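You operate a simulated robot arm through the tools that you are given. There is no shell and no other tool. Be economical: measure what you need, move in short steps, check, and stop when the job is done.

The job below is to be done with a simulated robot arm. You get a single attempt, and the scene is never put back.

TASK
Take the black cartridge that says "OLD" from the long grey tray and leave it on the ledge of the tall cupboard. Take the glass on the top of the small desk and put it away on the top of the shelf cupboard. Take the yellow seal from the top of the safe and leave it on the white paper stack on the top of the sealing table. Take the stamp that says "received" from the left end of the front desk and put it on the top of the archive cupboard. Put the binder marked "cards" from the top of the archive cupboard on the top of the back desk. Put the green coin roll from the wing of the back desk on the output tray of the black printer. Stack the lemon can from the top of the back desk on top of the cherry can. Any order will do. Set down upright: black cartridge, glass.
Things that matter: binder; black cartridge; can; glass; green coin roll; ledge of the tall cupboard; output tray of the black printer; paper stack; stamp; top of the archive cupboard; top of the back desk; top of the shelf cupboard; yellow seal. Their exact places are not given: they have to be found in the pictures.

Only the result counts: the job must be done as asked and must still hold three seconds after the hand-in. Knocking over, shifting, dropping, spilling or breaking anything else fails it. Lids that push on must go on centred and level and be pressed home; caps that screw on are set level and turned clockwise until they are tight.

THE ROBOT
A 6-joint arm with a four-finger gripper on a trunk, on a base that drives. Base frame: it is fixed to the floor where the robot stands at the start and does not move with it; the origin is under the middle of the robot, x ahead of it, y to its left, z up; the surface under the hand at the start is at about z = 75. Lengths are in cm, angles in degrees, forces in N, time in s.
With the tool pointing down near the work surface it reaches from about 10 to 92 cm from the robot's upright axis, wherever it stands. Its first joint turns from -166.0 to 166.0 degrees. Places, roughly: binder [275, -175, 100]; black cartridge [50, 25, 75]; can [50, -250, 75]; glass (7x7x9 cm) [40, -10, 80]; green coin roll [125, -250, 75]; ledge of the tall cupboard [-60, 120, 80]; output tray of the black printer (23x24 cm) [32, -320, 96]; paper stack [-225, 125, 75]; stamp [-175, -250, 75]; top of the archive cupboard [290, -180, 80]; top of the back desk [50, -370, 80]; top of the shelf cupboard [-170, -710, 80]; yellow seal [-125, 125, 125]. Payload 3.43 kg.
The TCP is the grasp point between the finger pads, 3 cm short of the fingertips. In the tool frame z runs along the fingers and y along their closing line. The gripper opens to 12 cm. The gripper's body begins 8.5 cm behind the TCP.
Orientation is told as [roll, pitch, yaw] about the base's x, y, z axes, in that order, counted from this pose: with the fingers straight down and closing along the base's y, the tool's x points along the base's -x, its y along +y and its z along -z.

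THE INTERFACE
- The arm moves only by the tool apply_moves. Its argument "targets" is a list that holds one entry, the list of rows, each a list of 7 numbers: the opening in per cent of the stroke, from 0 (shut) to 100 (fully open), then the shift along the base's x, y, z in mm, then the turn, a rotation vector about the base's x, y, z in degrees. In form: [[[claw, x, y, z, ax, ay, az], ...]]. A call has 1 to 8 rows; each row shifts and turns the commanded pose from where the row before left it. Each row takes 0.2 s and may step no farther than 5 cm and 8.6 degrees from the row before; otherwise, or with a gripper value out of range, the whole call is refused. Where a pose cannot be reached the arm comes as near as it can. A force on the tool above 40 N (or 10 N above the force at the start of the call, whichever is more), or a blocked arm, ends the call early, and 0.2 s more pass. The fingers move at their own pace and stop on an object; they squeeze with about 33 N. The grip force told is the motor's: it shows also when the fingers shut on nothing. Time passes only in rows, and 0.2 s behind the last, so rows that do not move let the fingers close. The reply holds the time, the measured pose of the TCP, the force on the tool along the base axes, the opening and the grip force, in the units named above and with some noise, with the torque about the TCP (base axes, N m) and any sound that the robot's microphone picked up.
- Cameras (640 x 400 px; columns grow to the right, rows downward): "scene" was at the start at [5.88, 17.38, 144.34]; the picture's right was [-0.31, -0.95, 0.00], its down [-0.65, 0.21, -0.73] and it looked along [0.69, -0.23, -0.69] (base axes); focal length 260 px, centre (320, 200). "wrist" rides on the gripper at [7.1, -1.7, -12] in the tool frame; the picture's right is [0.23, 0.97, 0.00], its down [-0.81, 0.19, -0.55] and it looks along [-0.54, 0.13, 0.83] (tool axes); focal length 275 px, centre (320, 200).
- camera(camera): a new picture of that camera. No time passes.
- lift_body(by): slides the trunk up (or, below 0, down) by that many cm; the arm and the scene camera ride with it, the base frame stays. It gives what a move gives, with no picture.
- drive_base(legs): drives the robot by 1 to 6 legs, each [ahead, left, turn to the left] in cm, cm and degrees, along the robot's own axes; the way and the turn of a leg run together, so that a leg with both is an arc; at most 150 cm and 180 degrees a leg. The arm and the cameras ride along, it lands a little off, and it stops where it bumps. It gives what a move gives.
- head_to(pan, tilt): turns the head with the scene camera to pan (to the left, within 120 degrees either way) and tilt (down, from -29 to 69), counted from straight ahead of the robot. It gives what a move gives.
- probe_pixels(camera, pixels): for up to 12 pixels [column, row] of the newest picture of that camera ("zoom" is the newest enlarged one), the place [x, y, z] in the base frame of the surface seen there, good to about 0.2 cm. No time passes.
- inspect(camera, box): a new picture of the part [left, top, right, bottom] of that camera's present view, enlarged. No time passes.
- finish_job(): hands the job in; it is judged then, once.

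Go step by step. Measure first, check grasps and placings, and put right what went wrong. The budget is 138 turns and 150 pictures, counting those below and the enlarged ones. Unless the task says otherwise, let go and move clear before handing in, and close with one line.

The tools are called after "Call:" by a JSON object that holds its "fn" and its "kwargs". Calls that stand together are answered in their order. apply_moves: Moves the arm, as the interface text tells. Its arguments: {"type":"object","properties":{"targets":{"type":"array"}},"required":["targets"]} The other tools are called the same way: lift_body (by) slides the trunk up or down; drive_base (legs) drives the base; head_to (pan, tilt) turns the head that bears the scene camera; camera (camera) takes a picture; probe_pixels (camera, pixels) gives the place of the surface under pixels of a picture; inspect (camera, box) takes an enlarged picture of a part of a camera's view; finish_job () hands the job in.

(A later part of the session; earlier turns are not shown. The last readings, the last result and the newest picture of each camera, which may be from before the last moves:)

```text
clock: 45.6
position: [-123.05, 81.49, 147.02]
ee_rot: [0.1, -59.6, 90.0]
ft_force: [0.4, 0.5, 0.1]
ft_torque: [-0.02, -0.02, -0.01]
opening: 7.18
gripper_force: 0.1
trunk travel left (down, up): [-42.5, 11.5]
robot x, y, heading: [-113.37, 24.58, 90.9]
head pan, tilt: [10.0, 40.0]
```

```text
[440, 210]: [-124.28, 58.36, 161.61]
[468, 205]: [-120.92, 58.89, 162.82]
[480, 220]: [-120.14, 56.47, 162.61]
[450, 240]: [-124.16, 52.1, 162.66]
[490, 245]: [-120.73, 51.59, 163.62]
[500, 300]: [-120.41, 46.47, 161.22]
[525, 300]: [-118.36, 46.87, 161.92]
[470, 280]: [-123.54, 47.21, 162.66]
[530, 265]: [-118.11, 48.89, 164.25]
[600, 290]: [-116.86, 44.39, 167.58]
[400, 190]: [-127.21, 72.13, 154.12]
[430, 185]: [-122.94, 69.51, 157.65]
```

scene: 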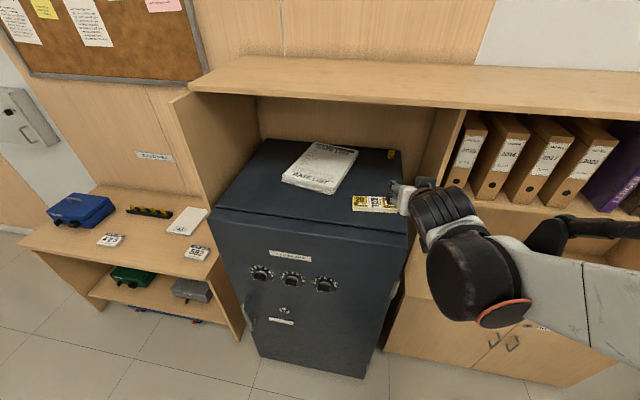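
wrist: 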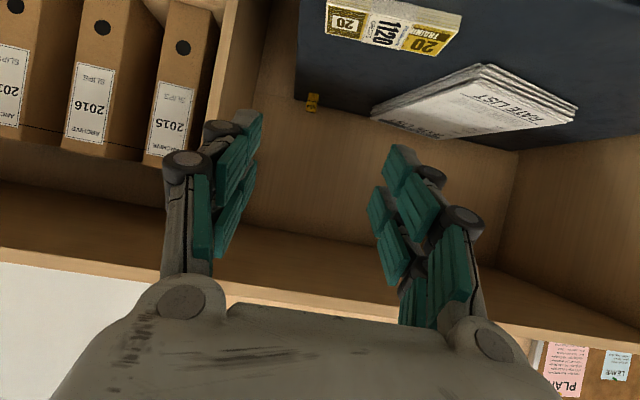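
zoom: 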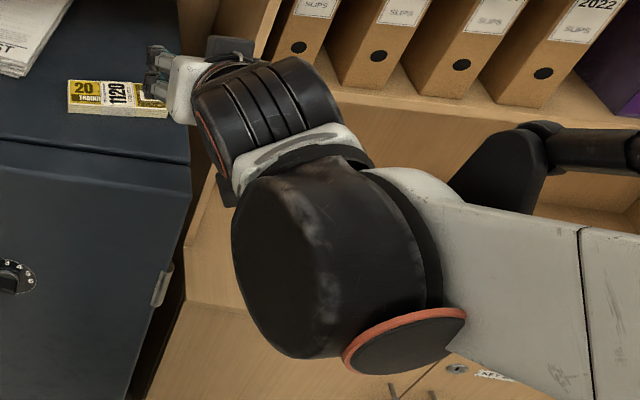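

The wrist top is about 16 cm above the TCP and no wider than about x -127..-114, so it fits under the board at z 160. I'll lower the trunk 12 and drive 25 ahead.

Call:
{"fn": "lift_body", "kwargs": {"by": -11}}

Call:
{"fn": "drive_base", "kwargs": {"legs": [[25, 0, 0]]}}

Call:
{"fn": "camera", "kwargs": {"camera": "scene"}}

Call:
{"fn": "camera", "kwargs": {"camera": "wrist"}}

```text
clock: 47.0
position: [-122.96, 81.44, 135.93]
ee_rot: [0.0, -59.5, 89.8]
ft_force: [-0.1, -0.6, -0.6]
ft_torque: [-0.01, -0.02, -0.03]
opening: 7.19
gripper_force: 0.1
trunk travel left (down, up): [-31.5, 22.5]
robot x, y, heading: [-113.38, 24.19, 91.2]
head pan, tilt: [10.0, 40.0]
```

```text
clock: 48.8
position: [-123.05, 106.1, 135.78]
ee_rot: [-0.1, -59.5, 89.7]
ft_force: [-0.1, -0.1, 0.4]
ft_torque: [-0.01, 0.0, 0.03]
opening: 7.2
gripper_force: 0.0
trunk travel left (down, up): [-31.5, 22.5]
robot x, y, heading: [-114.06, 48.87, 91.1]
head pan, tilt: [10.0, 40.0]
```

```text
112 pictures are left
```

scene: 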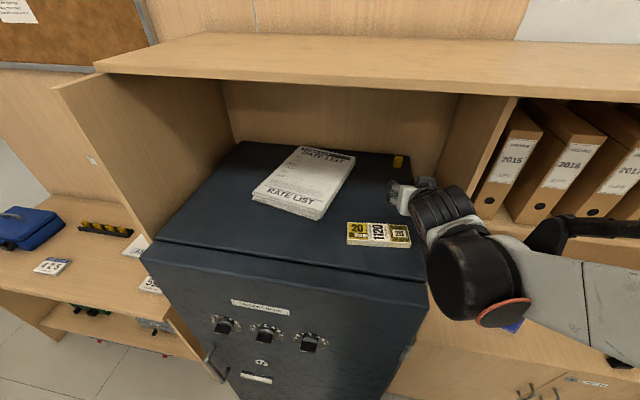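

```text
111 pictures are left
```

wrist: 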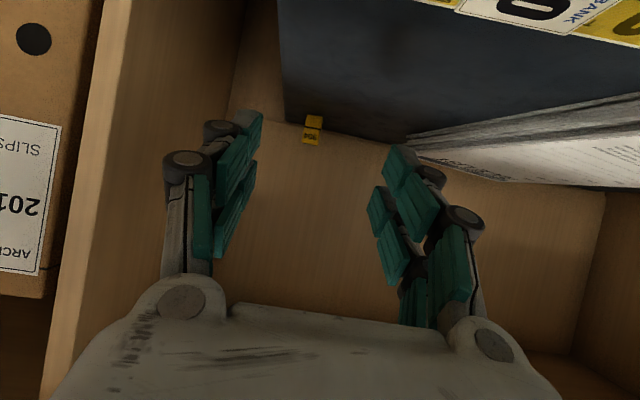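

I'll pin the seal and the near corner of the RATE LIST stack from the wrist view.

Call:
{"fn": "inspect", "kwargs": {"camera": "wrist", "box": [280, 100, 440, 200]}}

Call:
{"fn": "probe_pixels", "kwargs": {"camera": "wrist", "pixels": [[308, 128], [320, 129], [305, 120], [322, 121], [313, 122], [311, 138], [410, 138], [425, 150], [440, 130]]}}

```text
4.00 times, centred on (360, 150) of wrist
```

zoom: 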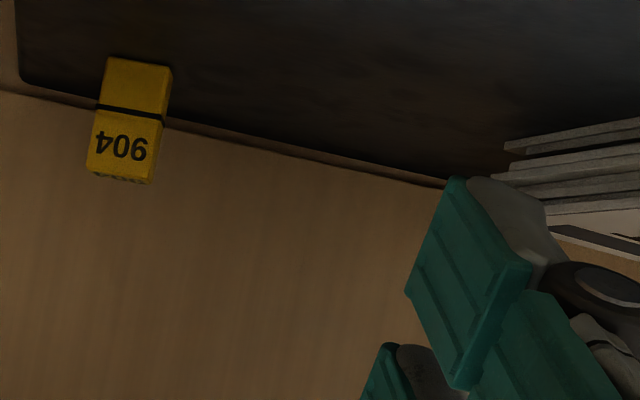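

```text
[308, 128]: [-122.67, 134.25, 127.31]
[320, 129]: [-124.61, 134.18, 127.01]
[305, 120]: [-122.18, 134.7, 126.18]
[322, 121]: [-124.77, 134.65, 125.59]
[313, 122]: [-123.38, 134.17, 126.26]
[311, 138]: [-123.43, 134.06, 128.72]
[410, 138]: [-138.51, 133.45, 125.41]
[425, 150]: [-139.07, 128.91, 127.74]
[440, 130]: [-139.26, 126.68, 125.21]
```

The seal centre is about (-123.6, 134.8) and the RATE LIST stack is far enough away (x < -138). I'll approach with open fingers straddling it.

Call:
{"fn": "apply_moves", "kwargs": {"targets": [[[50, -2, 45, -5, 0, 0, 0], [50, -2, 45, -5, 0, 0, 0], [50, -2, 45, -10, 0, 0, 0], [50, 0, 45, -15, 0, 0, 0], [50, 0, 40, -15, 0, 0, 0]]]}}

Call:
{"fn": "camera", "kwargs": {"camera": "scene"}}

Call:
{"fn": "camera", "kwargs": {"camera": "wrist"}}

```text
clock: 50.0
position: [-123.54, 128.14, 130.66]
ee_rot: [0.1, -59.3, 89.7]
ft_force: [-0.1, 0.4, -0.1]
ft_torque: [0.0, 0.0, 0.01]
opening: 6.0
gripper_force: 0.0
trunk travel left (down, up): [-31.5, 22.5]
robot x, y, heading: [-113.94, 49.09, 91.0]
head pan, tilt: [10.0, 40.0]
```

```text
109 pictures are left
```

scene: 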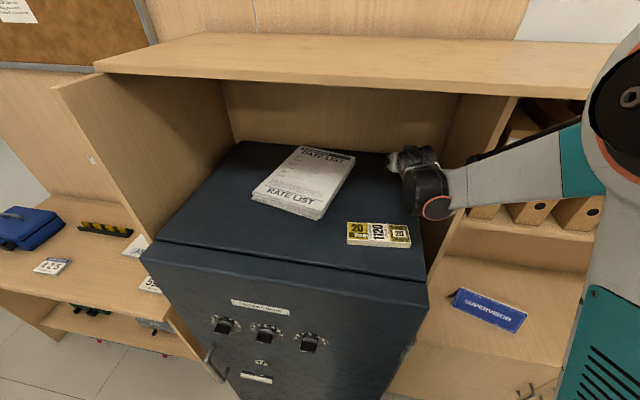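

```text
108 pictures are left
```

wrist: 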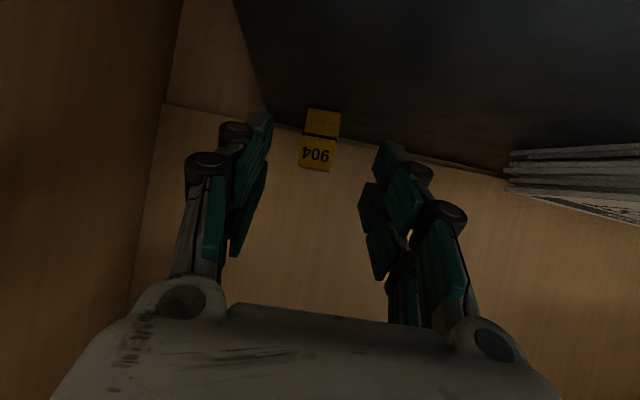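

The approach is clear and the seal is between the fingers. I'll advance the last part and close.

Call:
{"fn": "apply_moves", "kwargs": {"targets": [[[50, 0, 35, -15, 0, 0, 0], [50, 0, 30, -13, 0, 0, 0], [50, 0, 0, 0, 0, 0, 0], [8, 0, 0, 0, 0, 0, 0], [8, 0, 0, 0, 0, 0, 0], [8, 0, 0, 0, 0, 0, 0]]]}}

Call:
{"fn": "camera", "kwargs": {"camera": "wrist"}}

```text
clock: 51.0
position: [-123.44, 134.25, 128.48]
ee_rot: [0.0, -60.1, 89.8]
ft_force: [2.6, -6.6, 29.2]
ft_torque: [0.2, -0.15, -0.07]
opening: 2.38
gripper_force: 32.6
trunk travel left (down, up): [-31.5, 22.5]
robot x, y, heading: [-113.94, 49.16, 90.8]
head pan, tilt: [10.0, 40.0]
stopped in row 4: the force on the tool passed its limit at 46 N (the readings are from after the stop); the commanded pose is now the measured one
```

```text
107 pictures are left
```

wrist: 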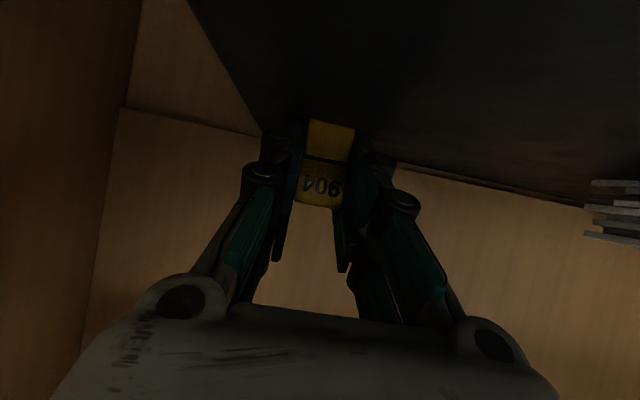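

The seal is gripped (2.38 cm); the fingertips touch the safe top. I'll lift a little and withdraw along the approach.

Call:
{"fn": "apply_moves", "kwargs": {"targets": [[[8, 0, 0, 15, 0, 0, 0], [8, 0, -10, 25, 0, 0, 0], [8, 0, -40, 20, 0, 0, 0], [8, 0, -45, 10, 0, 0, 0], [8, 0, -45, 0, 0, 0, 0], [8, 0, -45, 0, 0, 0, 0], [8, 0, -45, 0, 0, 0, 0]]]}}

Call:
{"fn": "camera", "kwargs": {"camera": "wrist"}}

```text
clock: 52.6
position: [-123.56, 111.5, 134.99]
ee_rot: [0.0, -59.8, 89.8]
ft_force: [-0.2, -0.8, -0.3]
ft_torque: [0.0, 0.0, -0.05]
opening: 2.33
gripper_force: 32.9
trunk travel left (down, up): [-31.5, 22.5]
robot x, y, heading: [-113.73, 48.63, 90.8]
head pan, tilt: [10.0, 40.0]
```

```text
106 pictures are left
```

wrist: 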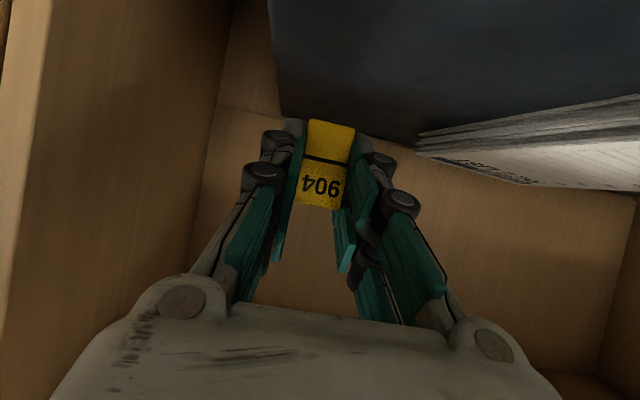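

The seal is held upright. I'll back out, drive left to the sealing table and take a picture.

Call:
{"fn": "drive_base", "kwargs": {"legs": [[-28, 0, 0], [0, 106, 0]]}}

Call:
{"fn": "camera", "kwargs": {"camera": "scene"}}

```text
clock: 59.6
position: [-228.56, 81.49, 134.86]
ee_rot: [-0.1, -59.7, 90.5]
ft_force: [-0.1, -0.5, -0.5]
ft_torque: [0.03, -0.03, -0.01]
opening: 2.32
gripper_force: 32.8
trunk travel left (down, up): [-31.5, 22.5]
robot x, y, heading: [-218.04, 19.05, 91.5]
head pan, tilt: [10.0, 40.0]
```

```text
105 pictures are left
```

scene: 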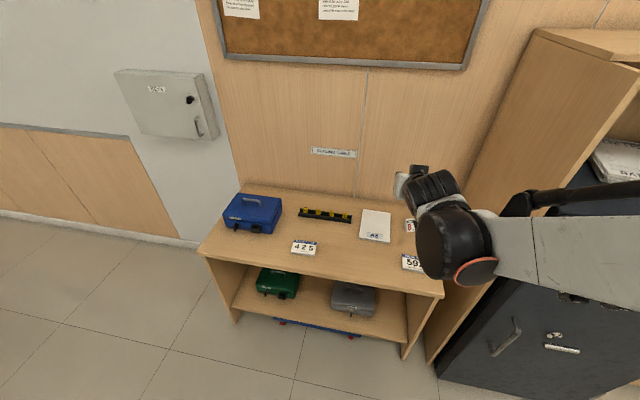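

The A5 stack is at (375,226). I'll enlarge that part of the table and measure.

Call:
{"fn": "inspect", "kwargs": {"camera": "scene", "box": [280, 190, 440, 290]}}

Call:
{"fn": "probe_pixels", "kwargs": {"camera": "scene", "pixels": [[364, 211], [390, 214], [360, 237], [388, 241], [375, 226], [410, 226], [412, 262], [350, 230], [380, 258], [350, 218], [400, 245]]}}

```text
4.00 times, centred on (360, 240) of scene
```

zoom: 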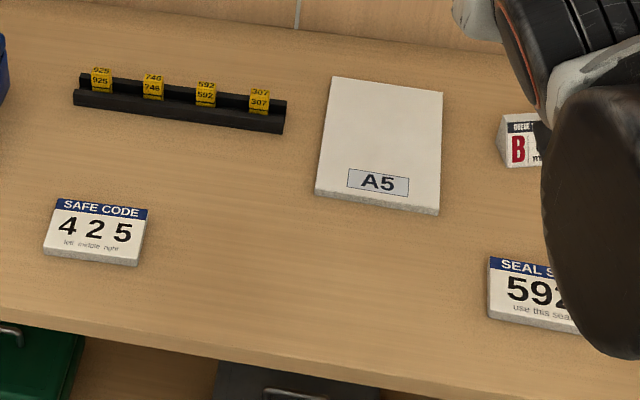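

```text
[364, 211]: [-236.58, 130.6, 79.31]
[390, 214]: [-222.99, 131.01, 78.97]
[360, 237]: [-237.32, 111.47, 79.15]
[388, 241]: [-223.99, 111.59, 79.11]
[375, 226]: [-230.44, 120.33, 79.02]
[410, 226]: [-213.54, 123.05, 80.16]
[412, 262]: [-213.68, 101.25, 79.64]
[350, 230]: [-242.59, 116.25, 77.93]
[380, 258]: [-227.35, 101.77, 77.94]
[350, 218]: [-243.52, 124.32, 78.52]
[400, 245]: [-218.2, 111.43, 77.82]
```

The stack spans x -237..-223, y 111..131, with its top at z 79.1. I'll lower the trunk and drive in.

Call:
{"fn": "lift_body", "kwargs": {"by": -31}}

Call:
{"fn": "drive_base", "kwargs": {"legs": [[20, 2, -1]]}}

Call:
{"fn": "camera", "kwargs": {"camera": "wrist"}}

```text
clock: 62.6
position: [-228.54, 81.52, 103.9]
ee_rot: [0.0, -59.7, 90.5]
ft_force: [0.6, 1.1, -0.1]
ft_torque: [-0.04, -0.04, 0.0]
opening: 2.32
gripper_force: 33.3
trunk travel left (down, up): [-0.5, 53.5]
robot x, y, heading: [-218.19, 18.96, 91.8]
head pan, tilt: [10.0, 40.0]
```

```text
clock: 64.2
position: [-229.87, 101.57, 103.96]
ee_rot: [0.0, -59.7, 89.6]
ft_force: [0.0, -0.4, 0.1]
ft_torque: [-0.03, -0.01, -0.02]
opening: 2.33
gripper_force: 32.6
trunk travel left (down, up): [-0.5, 53.5]
robot x, y, heading: [-220.32, 39.01, 90.6]
head pan, tilt: [10.0, 40.0]
```

```text
103 pictures are left
```

wrist: 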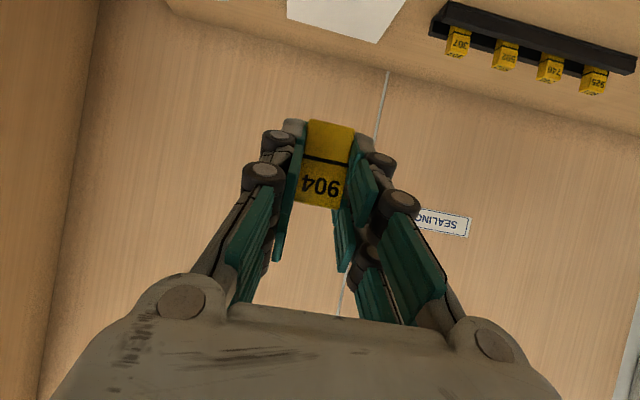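

I'll move to the stack centre and lower to just above contact height (TCP about 83).

Call:
{"fn": "apply_moves", "kwargs": {"targets": [[[8, 0, 44, -20, 0, 0, 0], [8, 0, 44, -20, 0, 0, 0], [8, 0, 44, -20, 0, 0, 0], [8, 0, 44, -20, 0, 0, 0], [8, 0, 0, -45, 0, 0, 0], [8, 0, 0, -45, 0, 0, 0], [8, 0, 0, -25, 0, 0, 0]]]}}

Call:
{"fn": "apply_moves", "kwargs": {"targets": [[[8, 0, 0, -7, 0, 0, 0], [8, 0, 0, -3, 0, 0, 0], [8, 0, 0, -2, 0, 0, 0]]]}}

Call:
{"fn": "camera", "kwargs": {"camera": "wrist"}}

Call:
{"fn": "camera", "kwargs": {"camera": "scene"}}

```text
clock: 65.8
position: [-229.92, 119.12, 84.33]
ee_rot: [0.0, -59.7, 89.6]
ft_force: [-0.6, -0.5, -0.4]
ft_torque: [0.02, 0.0, 0.02]
opening: 2.33
gripper_force: 33.1
trunk travel left (down, up): [-0.5, 53.5]
robot x, y, heading: [-220.45, 39.04, 90.5]
head pan, tilt: [10.0, 40.0]
```

```text
clock: 66.6
position: [-229.93, 119.19, 83.26]
ee_rot: [0.0, -59.7, 89.6]
ft_force: [-0.3, 0.0, -0.3]
ft_torque: [-0.01, 0.02, 0.0]
opening: 2.37
gripper_force: 32.8
trunk travel left (down, up): [-0.5, 53.5]
robot x, y, heading: [-220.02, 38.74, 90.4]
head pan, tilt: [10.0, 40.0]
```

```text
102 pictures are left
```

wrist: 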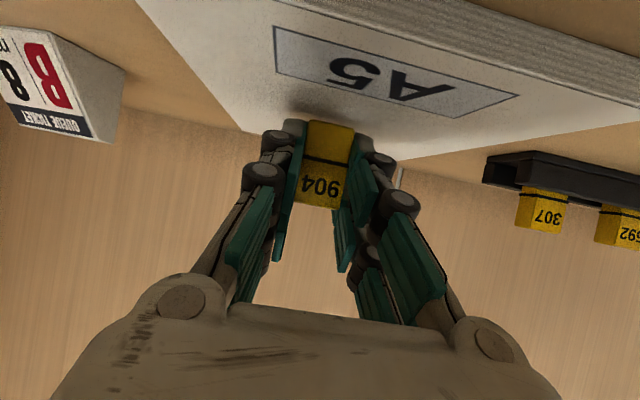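

```text
101 pictures are left
```

scene: 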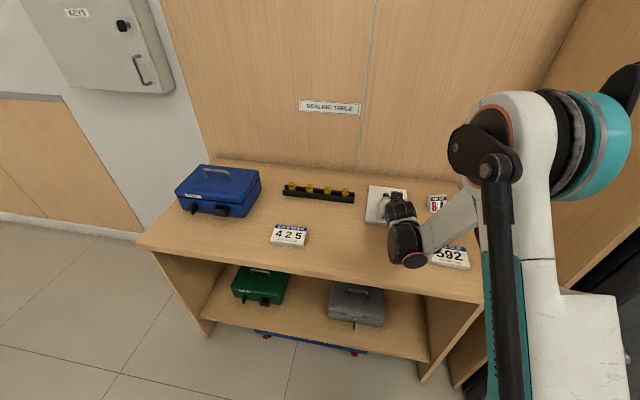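

The seal is just above the paper. I'll lower in millimetre steps until I feel contact.

Call:
{"fn": "apply_moves", "kwargs": {"targets": [[[8, 0, 0, -1.5, 0, 0, 0], [8, 0, 0, -1.5, 0, 0, 0], [8, 0, 0, -1, 0, 0, 0]]]}}

```text
clock: 67.4
position: [-229.81, 119.13, 82.77]
ee_rot: [-0.1, -59.7, 89.5]
ft_force: [-0.9, 0.0, 0.6]
ft_torque: [-0.01, -0.02, 0.0]
opening: 2.35
gripper_force: 33.2
trunk travel left (down, up): [-0.5, 53.5]
robot x, y, heading: [-220.31, 38.94, 90.4]
head pan, tilt: [10.0, 40.0]
```

Call:
{"fn": "apply_moves", "kwargs": {"targets": [[[8, 0, 0, -1, 0, 0, 0], [8, 0, 0, -1, 0, 0, 0]]]}}

Call:
{"fn": "inspect", "kwargs": {"camera": "wrist", "box": [240, 70, 400, 220]}}

```text
clock: 68.0
position: [-229.81, 119.03, 82.68]
ee_rot: [0.0, -59.8, 89.6]
ft_force: [2.2, 3.7, 6.7]
ft_torque: [0.23, -0.06, -0.02]
opening: 2.36
gripper_force: 32.9
trunk travel left (down, up): [-0.5, 53.5]
robot x, y, heading: [-220.14, 38.63, 90.4]
head pan, tilt: [10.0, 40.0]
```

```text
2.67 times, centred on (320, 145) of wrist
```

zoom: 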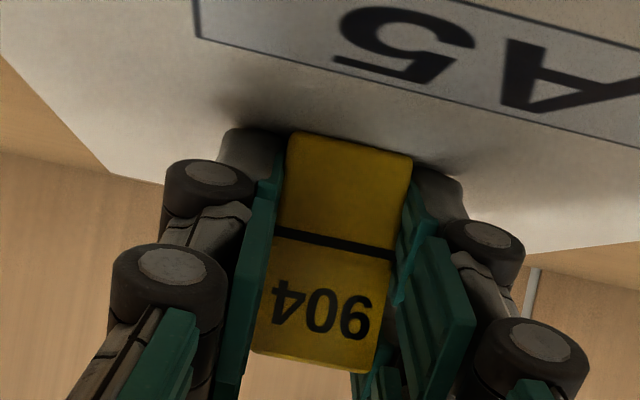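

Contact shows as 6.7 N upward, so I'll open slowly and withdraw backward and up along the tool.

Call:
{"fn": "apply_moves", "kwargs": {"targets": [[[25, 0, 0, 0, 0, 0, 0], [38, 0, 0, 0, 0, 0, 0], [40, 0, 0, 2, 0, 0, 0], [40, 0, -30, 18, 0, 0, 0], [40, 0, -40, 22, 0, 0, 0], [40, 0, -40, 22, 0, 0, 0], [40, 0, -30, 30, 0, 0, 0], [40, 0, -30, 30, 0, 0, 0]]]}}

Call:
{"fn": "camera", "kwargs": {"camera": "scene"}}

Call:
{"fn": "camera", "kwargs": {"camera": "wrist"}}

```text
clock: 69.8
position: [-229.91, 102.0, 95.04]
ee_rot: [0.0, -59.6, 89.5]
ft_force: [-0.3, 0.4, -0.1]
ft_torque: [0.0, 0.0, 0.0]
opening: 4.79
gripper_force: 0.1
trunk travel left (down, up): [-0.5, 53.5]
robot x, y, heading: [-220.25, 39.09, 90.9]
head pan, tilt: [10.0, 40.0]
```

```text
99 pictures are left
```

scene: 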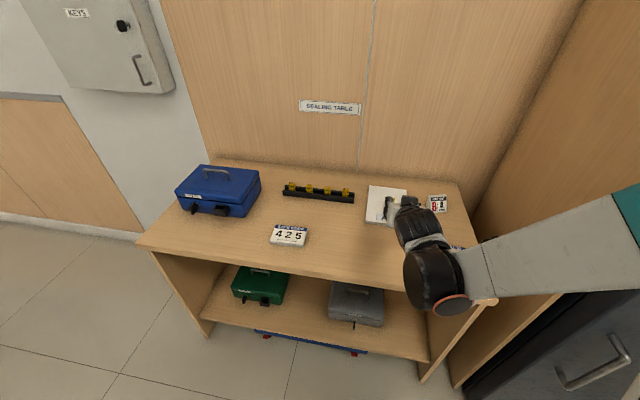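

```text
98 pictures are left
```

wrist: 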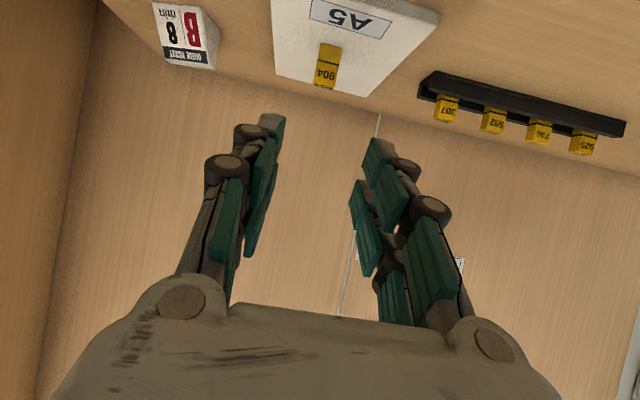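

The seal stands on the A5 stack. I'll return the tool to vertical, back off, then turn around toward the front desk.

Call:
{"fn": "apply_moves", "kwargs": {"targets": [[[40, 0, -20, 30, -8.5, 0, 0], [40, 0, -20, 30, -8.5, 0, 0], [40, 0, -10, 30, -8.5, 0, 0], [40, 0, 0, 30, -8.5, 0, 0], [40, 0, 0, 0, -8.5, 0, 0], [40, 0, 0, 0, -8.5, 0, 0], [40, 0, 0, 0, -8.5, 0, 0]]]}}

Call:
{"fn": "drive_base", "kwargs": {"legs": [[-60, 0, 0], [0, 0, 178]]}}

Call:
{"fn": "camera", "kwargs": {"camera": "scene"}}

```text
clock: 71.4
position: [-229.78, 97.15, 107.03]
ee_rot: [-0.4, -0.1, 89.7]
ft_force: [0.6, -0.5, 0.4]
ft_torque: [0.02, 0.02, 0.01]
opening: 4.81
gripper_force: 0.1
trunk travel left (down, up): [-0.5, 53.5]
robot x, y, heading: [-220.25, 38.76, 90.5]
head pan, tilt: [10.0, 40.0]
```

```text
clock: 82.4
position: [-204.33, -77.84, 107.05]
ee_rot: [-0.4, -0.2, -84.7]
ft_force: [-0.2, 0.1, 1.1]
ft_torque: [0.0, 0.01, -0.02]
opening: 4.78
gripper_force: 0.1
trunk travel left (down, up): [-0.5, 53.5]
robot x, y, heading: [-219.32, -20.58, -83.7]
head pan, tilt: [10.0, 40.0]
```

```text
97 pictures are left
```

scene: 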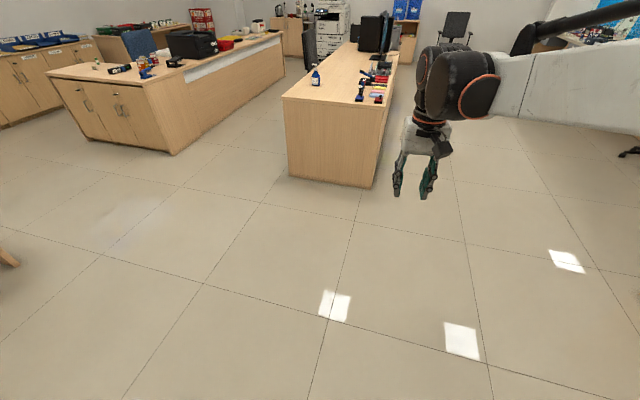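

I can see the front desk at centre with stamps near (375,90), and the back desk with the printer at the left. I'll enlarge and measure to map the way.

Call:
{"fn": "inspect", "kwargs": {"camera": "scene", "box": [270, 10, 430, 110]}}

Call:
{"fn": "inspect", "kwargs": {"camera": "scene", "box": [0, 0, 320, 160]}}

Call:
{"fn": "probe_pixels", "kwargs": {"camera": "scene", "pixels": [[290, 170], [370, 185], [330, 95], [315, 75], [362, 92], [378, 97], [385, 70], [180, 150], [60, 75], [190, 45], [370, 40], [12, 85]]}}

```text
4.00 times, centred on (350, 60) of scene
```

zoom: 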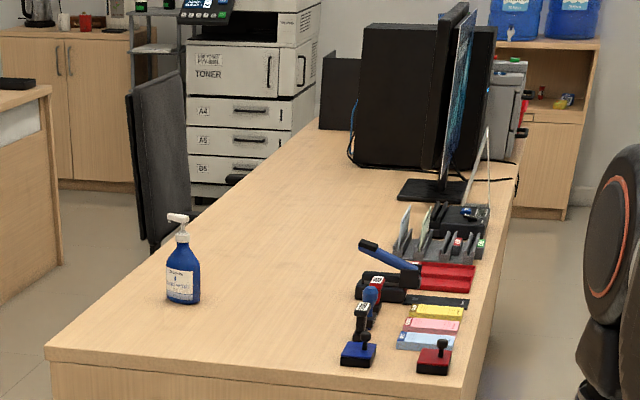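

```text
2.00 times, centred on (160, 80) of scene
```

zoom: 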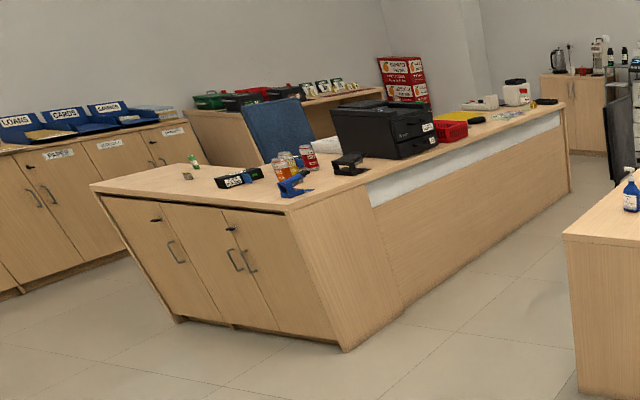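

```text
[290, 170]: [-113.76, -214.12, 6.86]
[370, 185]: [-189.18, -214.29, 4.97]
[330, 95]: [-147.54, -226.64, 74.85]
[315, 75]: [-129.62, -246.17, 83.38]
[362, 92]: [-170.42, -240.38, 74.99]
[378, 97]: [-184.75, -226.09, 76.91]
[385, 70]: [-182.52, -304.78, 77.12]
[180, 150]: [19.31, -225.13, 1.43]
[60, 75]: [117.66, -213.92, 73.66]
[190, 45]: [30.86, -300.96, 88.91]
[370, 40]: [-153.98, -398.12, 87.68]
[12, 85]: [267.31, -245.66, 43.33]
```

The front desk spans x -190..-113 from y -214, with the stamps around (-175,-235). I'll drive to stand in front of that end.

Call:
{"fn": "drive_base", "kwargs": {"legs": [[72, 17, 0], [70, 17, -6]]}}

Call:
{"fn": "head_to", "kwargs": {"pan": -10, "tilt": 45}}

Call:
{"fn": "camera", "kwargs": {"camera": "scene"}}

Call:
{"fn": "camera", "kwargs": {"camera": "wrist"}}

```text
clock: 90.0
position: [-168.04, -220.99, 107.06]
ee_rot: [-0.4, -0.2, -91.9]
ft_force: [0.3, 0.7, -0.2]
ft_torque: [-0.02, -0.01, 0.01]
opening: 4.81
gripper_force: 0.0
trunk travel left (down, up): [-0.5, 53.5]
robot x, y, heading: [-175.68, -162.7, -91.3]
head pan, tilt: [10.0, 40.0]
```

```text
clock: 90.8
position: [-168.11, -220.97, 106.97]
ee_rot: [-0.4, -0.1, -92.0]
ft_force: [-1.2, -1.1, 0.3]
ft_torque: [-0.04, -0.01, -0.05]
opening: 4.81
gripper_force: 0.1
trunk travel left (down, up): [-0.5, 53.5]
robot x, y, heading: [-176.01, -162.32, -91.0]
head pan, tilt: [-10.0, 45.0]
```

```text
94 pictures are left
```

scene: 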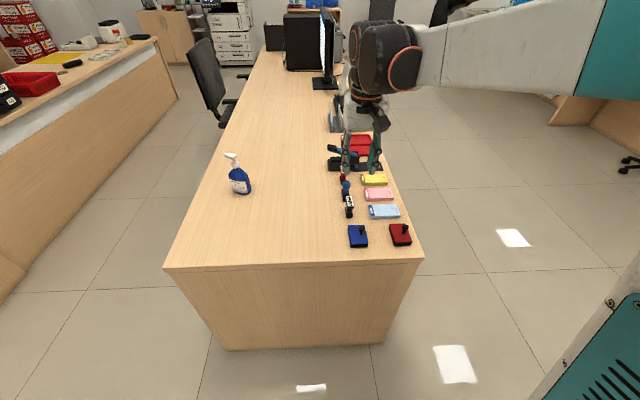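

```text
93 pictures are left
```

wrist: 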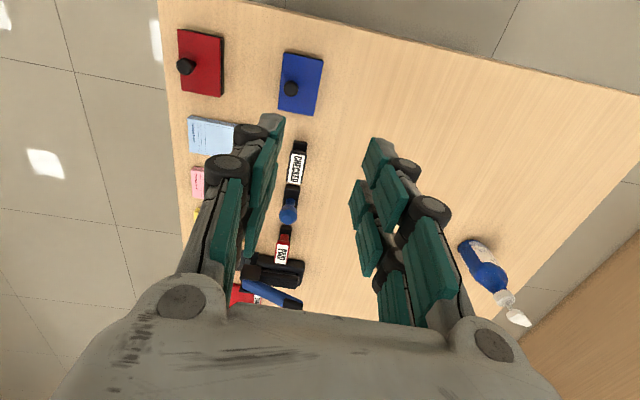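

I can read CHECKED and PAID on two lying stamps in the wrist view but not RECEIVED yet. I'll enlarge the area.

Call:
{"fn": "inspect", "kwargs": {"camera": "wrist", "box": [170, 100, 350, 310]}}

Call:
{"fn": "inspect", "kwargs": {"camera": "scene", "box": [310, 90, 430, 250]}}

```text
1.90 times, centred on (260, 205) of wrist
```

zoom: 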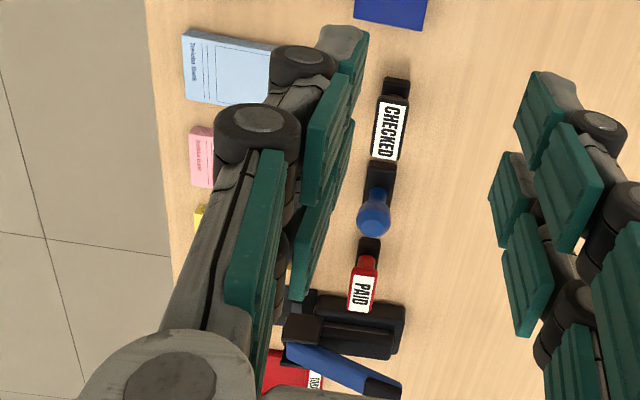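

```text
2.50 times, centred on (370, 170) of scene
```

zoom: 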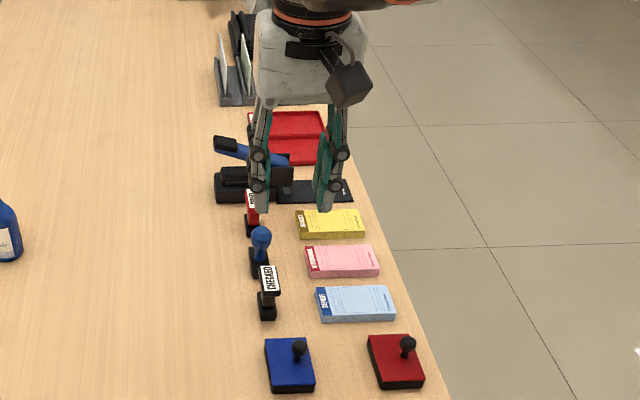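

The middle stamp with the blue ball shows no label from here. I'll shift the gripper aside and look closer with the scene camera.

Call:
{"fn": "apply_moves", "kwargs": {"targets": [[[40, -45, 10, 0, 0, 0, 0], [40, -45, 10, 0, 0, 0, 0], [40, -45, 0, 0, 0, 0, 0], [40, -45, 0, 0, 0, 0, 0], [40, -40, 0, 0, 0, 0, 0]]]}}

Call:
{"fn": "inspect", "kwargs": {"camera": "scene", "box": [320, 140, 416, 260]}}

Call:
{"fn": "camera", "kwargs": {"camera": "wrist"}}

```text
clock: 92.0
position: [-190.03, -219.15, 107.05]
ee_rot: [-0.3, -0.2, -92.0]
ft_force: [-0.5, 0.2, -0.1]
ft_torque: [-0.01, 0.02, -0.02]
opening: 4.79
gripper_force: 0.0
trunk travel left (down, up): [-0.5, 53.5]
robot x, y, heading: [-176.29, -162.6, -91.0]
head pan, tilt: [-10.0, 45.0]
```

```text
3.33 times, centred on (368, 200) of scene
```

zoom: 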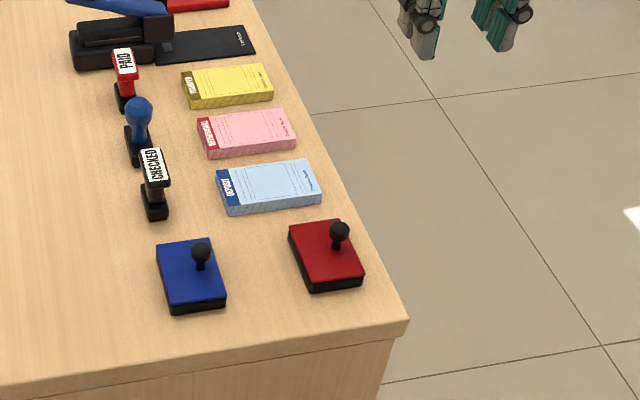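

```text
89 pictures are left
```

wrist: 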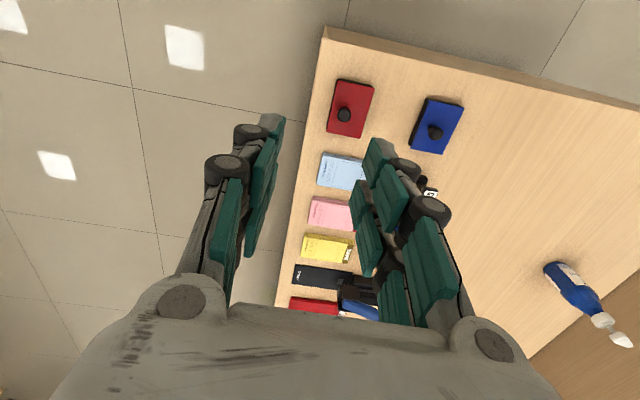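

I'll zoom on the blue-ball stamp at (362,179).

Call:
{"fn": "inspect", "kwargs": {"camera": "scene", "box": [350, 165, 374, 195]}}

Call:
{"fn": "inspect", "kwargs": {"camera": "scene", "box": [310, 60, 390, 150]}}

Call:
{"fn": "probe_pixels", "kwargs": {"camera": "scene", "pixels": [[362, 171], [362, 180], [358, 186], [357, 156], [366, 190], [366, 203], [378, 222], [362, 190]]}}

```text
13.33 times, centred on (362, 180) of scene
```

zoom: 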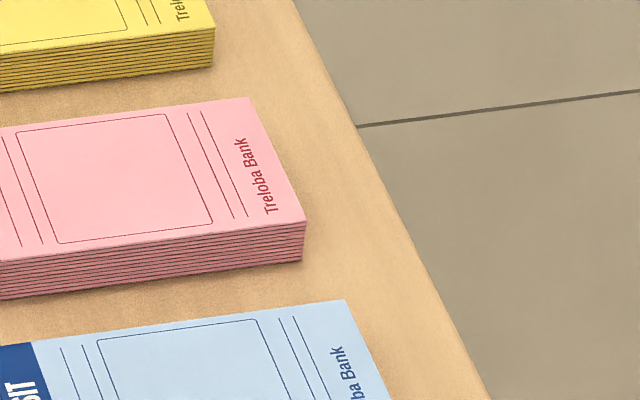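

```text
4.44 times, centred on (350, 105) of scene
```

zoom: 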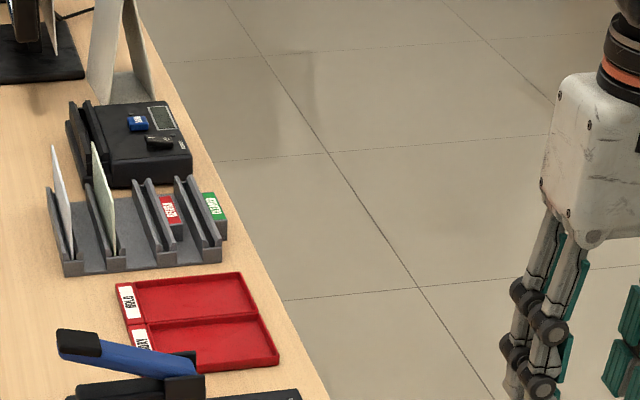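

```text
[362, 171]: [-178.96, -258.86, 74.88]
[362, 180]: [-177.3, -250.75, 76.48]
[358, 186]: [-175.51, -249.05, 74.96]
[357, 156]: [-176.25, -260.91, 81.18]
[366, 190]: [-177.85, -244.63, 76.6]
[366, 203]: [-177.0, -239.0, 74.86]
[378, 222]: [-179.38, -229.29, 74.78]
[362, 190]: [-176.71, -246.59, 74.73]
```

The view shifted again with the arm, so I'll take a fresh full picture.

Call:
{"fn": "camera", "kwargs": {"camera": "scene"}}

```text
86 pictures are left
```

scene: 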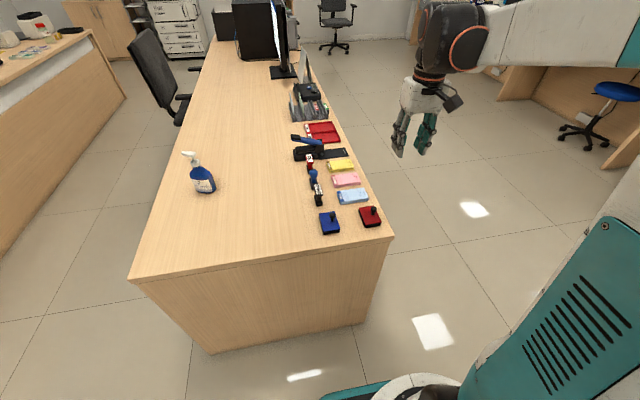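

Call:
{"fn": "inspect", "kwargs": {"camera": "scene", "box": [300, 150, 332, 210]}}

Call:
{"fn": "probe_pixels", "kwargs": {"camera": "scene", "pixels": [[310, 160], [309, 167], [313, 172], [313, 180], [318, 187], [319, 200], [311, 185]]}}

```text
6.67 times, centred on (316, 180) of scene
```

zoom: 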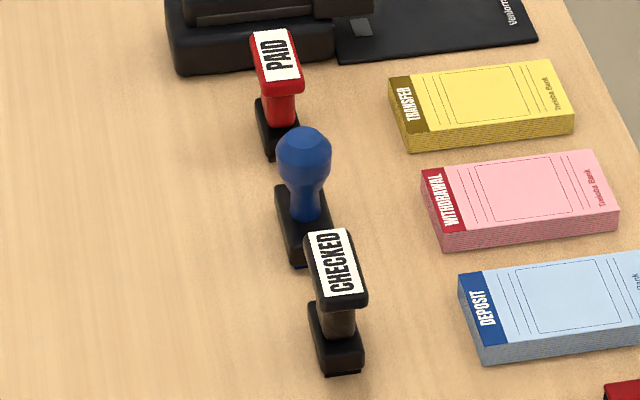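

```text
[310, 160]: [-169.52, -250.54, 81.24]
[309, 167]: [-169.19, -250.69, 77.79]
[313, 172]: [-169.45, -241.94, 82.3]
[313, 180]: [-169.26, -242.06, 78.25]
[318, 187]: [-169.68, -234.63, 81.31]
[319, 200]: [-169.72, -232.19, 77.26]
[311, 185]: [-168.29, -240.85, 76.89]
```

By position the blue-ball stamp at (-169,-242) fits, and the others read PAID and CHECKED. I'll look at its hidden side with the wrist camera from -x.

Call:
{"fn": "apply_moves", "kwargs": {"targets": [[[40, -5, -30, -10, 0, 0, 8.5], [40, -5, -30, -10, 0, 0, 8.5], [40, -5, -30, -10, 0, 0, 8.5], [40, -5, -30, -10, 0, 0, 8.5], [40, -5, -30, -10, 0, 0, 8.5], [40, -5, -30, -10, 0, 0, 8.5], [40, -5, -30, -10, 0, 0, 8.5], [40, -5, -20, -10, 0, 0, 8.5]]]}}

Call:
{"fn": "camera", "kwargs": {"camera": "wrist"}}

```text
clock: 93.8
position: [-194.09, -241.92, 99.09]
ee_rot: [-0.4, -0.3, -23.7]
ft_force: [0.2, -0.1, 0.1]
ft_torque: [-0.01, 0.01, 0.01]
opening: 4.81
gripper_force: 0.1
trunk travel left (down, up): [-0.5, 53.5]
robot x, y, heading: [-176.07, -162.62, -90.9]
head pan, tilt: [-10.0, 45.0]
```

```text
84 pictures are left
```

wrist: 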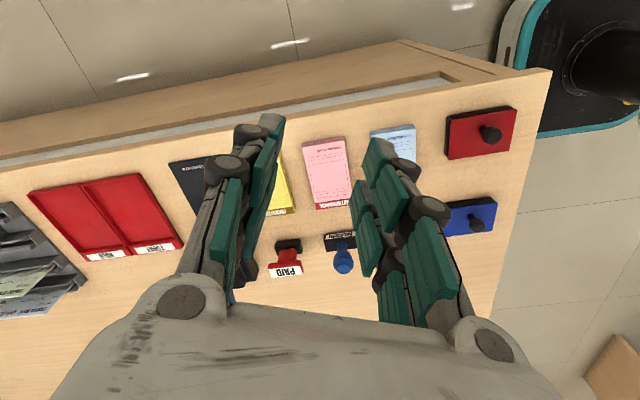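

There is a label on the blue-ball stamp's near side at (340,236). I'll enlarge it.

Call:
{"fn": "inspect", "kwargs": {"camera": "wrist", "box": [312, 222, 376, 278]}}

Call:
{"fn": "probe_pixels", "kwargs": {"camera": "wrist", "pixels": [[344, 258], [344, 268], [340, 236], [328, 238], [355, 236], [343, 248]]}}

```text
7.14 times, centred on (344, 250) of wrist
```

zoom: 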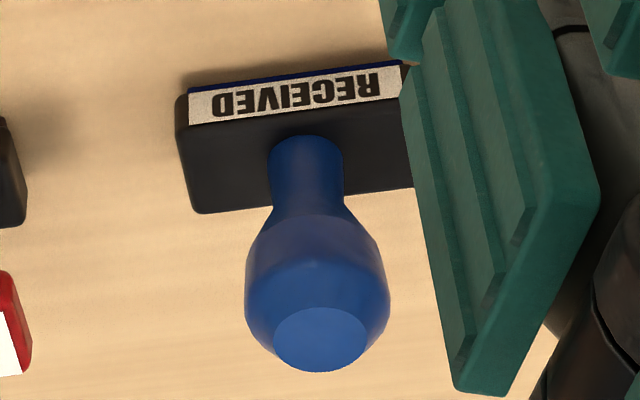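

```text
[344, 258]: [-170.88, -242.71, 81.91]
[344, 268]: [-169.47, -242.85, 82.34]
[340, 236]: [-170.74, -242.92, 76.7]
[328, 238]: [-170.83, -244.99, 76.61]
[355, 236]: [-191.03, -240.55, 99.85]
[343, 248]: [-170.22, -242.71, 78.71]
```

RECEIVED is confirmed, with the ball centred near (-169.7, -242.6), top at z 82.4. I'll turn back so the fingers close along x and go above it.

Call:
{"fn": "apply_moves", "kwargs": {"targets": [[[45, 30, -1, 0, 0, 0, -8.4], [45, 30, -1, 0, 0, 0, -8.4], [45, 30, -1, 0, 0, 0, -8.4], [45, 30, -1, 0, 0, 0, -8.4], [45, 31, -1, 0, 0, 0, -8.4], [45, 31, -1, 0, 0, 0, -8.4], [45, 31, -1, 0, 0, 0, -8.4], [45, 31, 0, 0, 0, 0, -7.5]]]}}

Call:
{"fn": "camera", "kwargs": {"camera": "wrist"}}

```text
clock: 95.7
position: [-169.78, -242.8, 99.23]
ee_rot: [-0.3, -0.2, -90.4]
ft_force: [0.0, -0.2, 0.0]
ft_torque: [-0.01, -0.06, 0.0]
opening: 5.42
gripper_force: 0.1
trunk travel left (down, up): [-0.5, 53.5]
robot x, y, heading: [-175.88, -162.2, -91.0]
head pan, tilt: [-10.0, 45.0]
```

```text
82 pictures are left
```

wrist: 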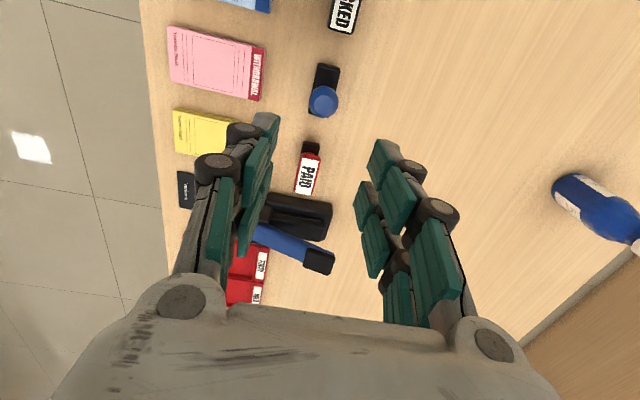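

Call:
{"fn": "probe_pixels", "kwargs": {"camera": "wrist", "pixels": [[323, 100], [310, 98], [336, 98], [323, 112], [323, 89], [318, 70], [334, 72]]}}

```text
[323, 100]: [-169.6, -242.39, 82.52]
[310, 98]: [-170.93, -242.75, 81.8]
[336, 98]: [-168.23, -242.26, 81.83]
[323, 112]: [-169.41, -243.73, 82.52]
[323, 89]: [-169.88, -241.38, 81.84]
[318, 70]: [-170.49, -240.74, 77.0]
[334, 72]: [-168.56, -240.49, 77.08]
```

The centre is (-169.6, -242.6), so I'll descend 19.6 cm and close.

Call:
{"fn": "apply_moves", "kwargs": {"targets": [[[45, 2, 2, -45, 0, 0, 0], [45, 0, 0, -45, 0, 0, 0], [45, 0, 0, -45, 0, 0, 0], [45, 0, 0, -45, 0, 0, 0], [45, 0, 0, -16, 0, 0, 0], [10, 0, 0, 0, 0, 0, 0], [10, 0, 0, 0, 0, 0, 0], [10, 0, 0, 0, 0, 0, 0]]]}}

Call:
{"fn": "apply_moves", "kwargs": {"targets": [[[10, 0, 0, 30, 0, 0, 0], [10, 0, 0, 40, 0, 0, 0], [10, 0, 0, 50, 0, 0, 0], [10, 0, 20, 45, 0, 0, 0], [10, 0, 20, 45, 0, 0, 0], [10, 0, 20, 45, 0, 0, 0], [10, 0, 20, 45, 0, 0, 0], [10, 0, 20, 45, 0, 0, 0]]]}}

Call:
{"fn": "camera", "kwargs": {"camera": "wrist"}}

```text
clock: 97.5
position: [-169.37, -242.55, 79.57]
ee_rot: [-0.5, -0.1, -90.2]
ft_force: [0.7, 0.6, -0.1]
ft_torque: [0.01, 0.01, 0.01]
opening: 2.8
gripper_force: 33.1
trunk travel left (down, up): [-0.5, 53.5]
robot x, y, heading: [-175.9, -162.2, -91.0]
head pan, tilt: [-10.0, 45.0]
```

```text
clock: 99.2
position: [-169.33, -232.37, 114.17]
ee_rot: [-0.3, -0.1, -90.3]
ft_force: [0.1, -0.4, -0.6]
ft_torque: [0.01, 0.01, -0.02]
opening: 2.8
gripper_force: 32.7
trunk travel left (down, up): [-0.5, 53.5]
robot x, y, heading: [-175.78, -162.46, -91.0]
head pan, tilt: [-10.0, 45.0]
```

```text
81 pictures are left
```

wrist: 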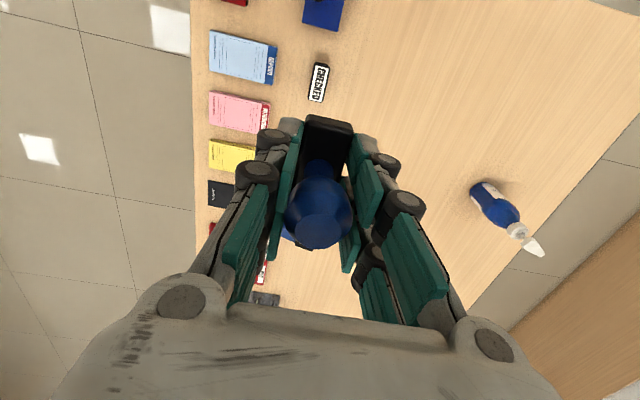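

The stamp is held with its bottom 4.7 cm below the TCP. I'll turn toward +x and drive along the aisle at y ≈ -135 toward the archive cupboard.

Call:
{"fn": "drive_base", "kwargs": {"legs": [[-25, 0, 0], [0, 0, 91], [150, 0, 0], [80, 0, 0]]}}

Call:
{"fn": "head_to", "kwargs": {"pan": 0, "tilt": 25}}

Call:
{"fn": "camera", "kwargs": {"camera": "scene"}}

```text
clock: 115.9
position: [124.13, -126.68, 114.11]
ee_rot: [-0.4, -0.3, 1.0]
ft_force: [-0.5, -0.6, -0.8]
ft_torque: [0.01, 0.01, -0.01]
opening: 2.82
gripper_force: 33.1
trunk travel left (down, up): [-0.5, 53.5]
robot x, y, heading: [54.77, -134.91, 0.3]
head pan, tilt: [-10.0, 45.0]
```

```text
clock: 116.7
position: [124.12, -126.68, 114.14]
ee_rot: [-0.4, -0.2, 0.9]
ft_force: [0.2, 0.8, -0.8]
ft_torque: [-0.01, 0.0, 0.01]
opening: 2.77
gripper_force: 32.8
trunk travel left (down, up): [-0.5, 53.5]
robot x, y, heading: [54.33, -134.84, 0.1]
head pan, tilt: [0.0, 25.0]
```

```text
80 pictures are left
```

scene: 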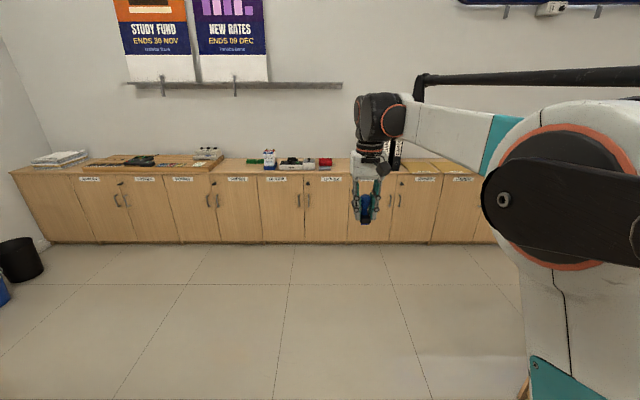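

The long cupboard along the far wall has the binders behind the gripper at (395,155). I'll drive closer and look at its top.

Call:
{"fn": "drive_base", "kwargs": {"legs": [[130, -25, 0]]}}

Call:
{"fn": "head_to", "kwargs": {"pan": -12, "tilt": 35}}

Call:
{"fn": "camera", "kwargs": {"camera": "scene"}}

Call:
{"fn": "camera", "kwargs": {"camera": "wrist"}}

```text
clock: 123.3
position: [253.18, -150.95, 114.03]
ee_rot: [-0.3, -0.2, 1.0]
ft_force: [-0.7, -0.8, -0.5]
ft_torque: [0.0, 0.03, 0.0]
opening: 2.8
gripper_force: 33.0
trunk travel left (down, up): [-0.5, 53.5]
robot x, y, heading: [183.35, -159.29, 0.1]
head pan, tilt: [0.0, 25.0]
```

```text
clock: 124.0
position: [253.24, -151.06, 114.02]
ee_rot: [-0.4, -0.2, 1.2]
ft_force: [-0.4, -0.5, -0.8]
ft_torque: [0.0, 0.01, 0.0]
opening: 2.77
gripper_force: 33.0
trunk travel left (down, up): [-0.5, 53.5]
robot x, y, heading: [183.24, -159.35, 0.0]
head pan, tilt: [-12.0, 35.0]
```

```text
79 pictures are left
```

scene: 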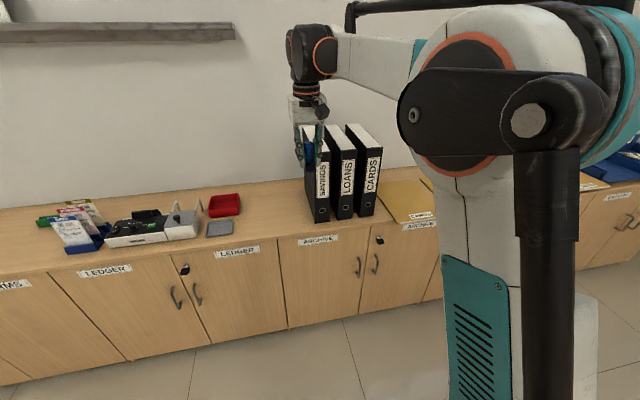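

```text
78 pictures are left
```

wrist: 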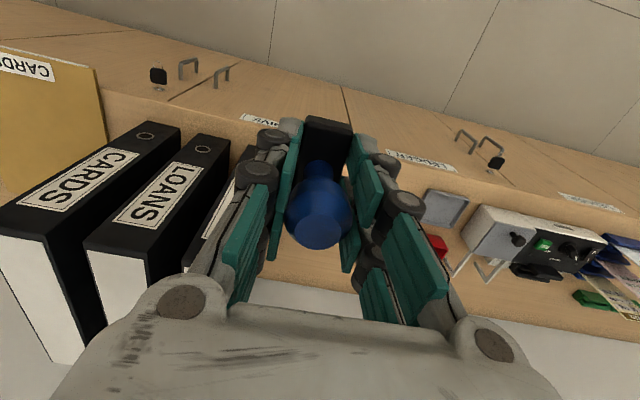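

The doors labelled ARCHIVE start at about (278,250), and the three binders SAVINGS, LOANS, CARDS stand there. I'll measure the edges, binders and free spots.

Call:
{"fn": "probe_pixels", "kwargs": {"camera": "scene", "pixels": [[277, 245], [371, 226], [315, 222], [340, 219], [366, 216], [358, 214], [379, 150], [348, 128], [378, 210], [300, 200], [275, 200], [433, 205]]}}

Call:
{"fn": "inspect", "kwargs": {"camera": "scene", "box": [250, 110, 450, 260]}}

Call:
{"fn": "probe_pixels", "kwargs": {"camera": "wrist", "pixels": [[55, 70], [120, 140], [200, 150], [60, 180], [160, 210], [90, 300], [410, 185], [445, 205], [290, 260], [100, 100], [180, 130], [140, 240]]}}

```text
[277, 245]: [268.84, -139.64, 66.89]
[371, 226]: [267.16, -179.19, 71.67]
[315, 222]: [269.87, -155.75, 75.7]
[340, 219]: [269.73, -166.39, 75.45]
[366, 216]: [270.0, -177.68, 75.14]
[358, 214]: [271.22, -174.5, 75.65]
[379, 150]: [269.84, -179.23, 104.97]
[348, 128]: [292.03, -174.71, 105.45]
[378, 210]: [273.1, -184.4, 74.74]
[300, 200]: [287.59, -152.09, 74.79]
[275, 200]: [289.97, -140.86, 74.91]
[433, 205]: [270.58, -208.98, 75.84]
```

```text
2.67 times, centred on (350, 185) of scene
```

zoom: 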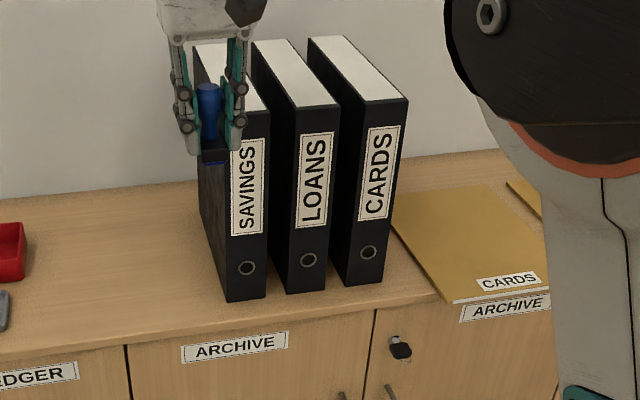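

```text
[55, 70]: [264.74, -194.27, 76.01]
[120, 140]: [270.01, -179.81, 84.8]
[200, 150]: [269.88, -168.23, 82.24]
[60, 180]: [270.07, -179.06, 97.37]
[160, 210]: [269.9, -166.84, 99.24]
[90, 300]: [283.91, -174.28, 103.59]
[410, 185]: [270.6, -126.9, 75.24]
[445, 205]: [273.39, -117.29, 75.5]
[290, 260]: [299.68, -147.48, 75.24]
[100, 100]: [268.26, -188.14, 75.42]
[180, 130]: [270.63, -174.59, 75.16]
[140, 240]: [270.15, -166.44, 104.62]
```

The archive section runs from y -139.6 rightward and SAVINGS starts at y ≈ -155.5, so there is a free spot near (281,-146). I'll shift left and drive 15 ahead.

Call:
{"fn": "apply_moves", "kwargs": {"targets": [[[10, 0, 25, 0, 0, 0, 0], [10, 0, 25, 0, 0, 0, 0]]]}}

Call:
{"fn": "drive_base", "kwargs": {"legs": [[15, 0, 0]]}}

Call:
{"fn": "camera", "kwargs": {"camera": "wrist"}}

```text
clock: 124.7
position: [253.25, -146.04, 114.1]
ee_rot: [-0.5, -0.3, 1.2]
ft_force: [-0.2, 0.0, -0.9]
ft_torque: [-0.02, -0.02, -0.01]
opening: 2.81
gripper_force: 32.7
trunk travel left (down, up): [-0.5, 53.5]
robot x, y, heading: [183.38, -159.16, 0.4]
head pan, tilt: [-12.0, 35.0]
```

```text
clock: 126.0
position: [268.5, -146.16, 114.08]
ee_rot: [-0.5, -0.1, 1.0]
ft_force: [-0.5, -0.5, -1.2]
ft_torque: [0.0, 0.0, 0.02]
opening: 2.8
gripper_force: 32.9
trunk travel left (down, up): [-0.5, 53.5]
robot x, y, heading: [198.48, -159.37, 0.2]
head pan, tilt: [-12.0, 35.0]
```

```text
76 pictures are left
```

wrist: 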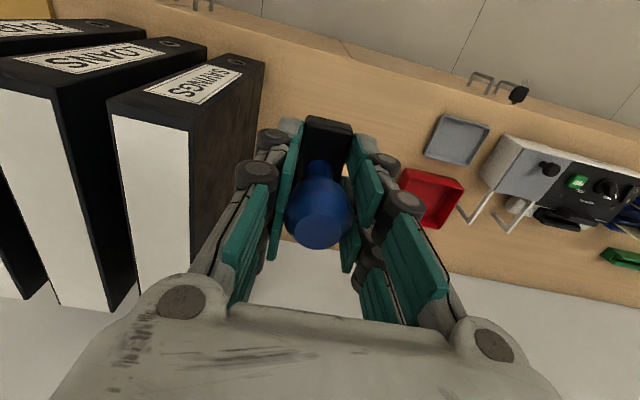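

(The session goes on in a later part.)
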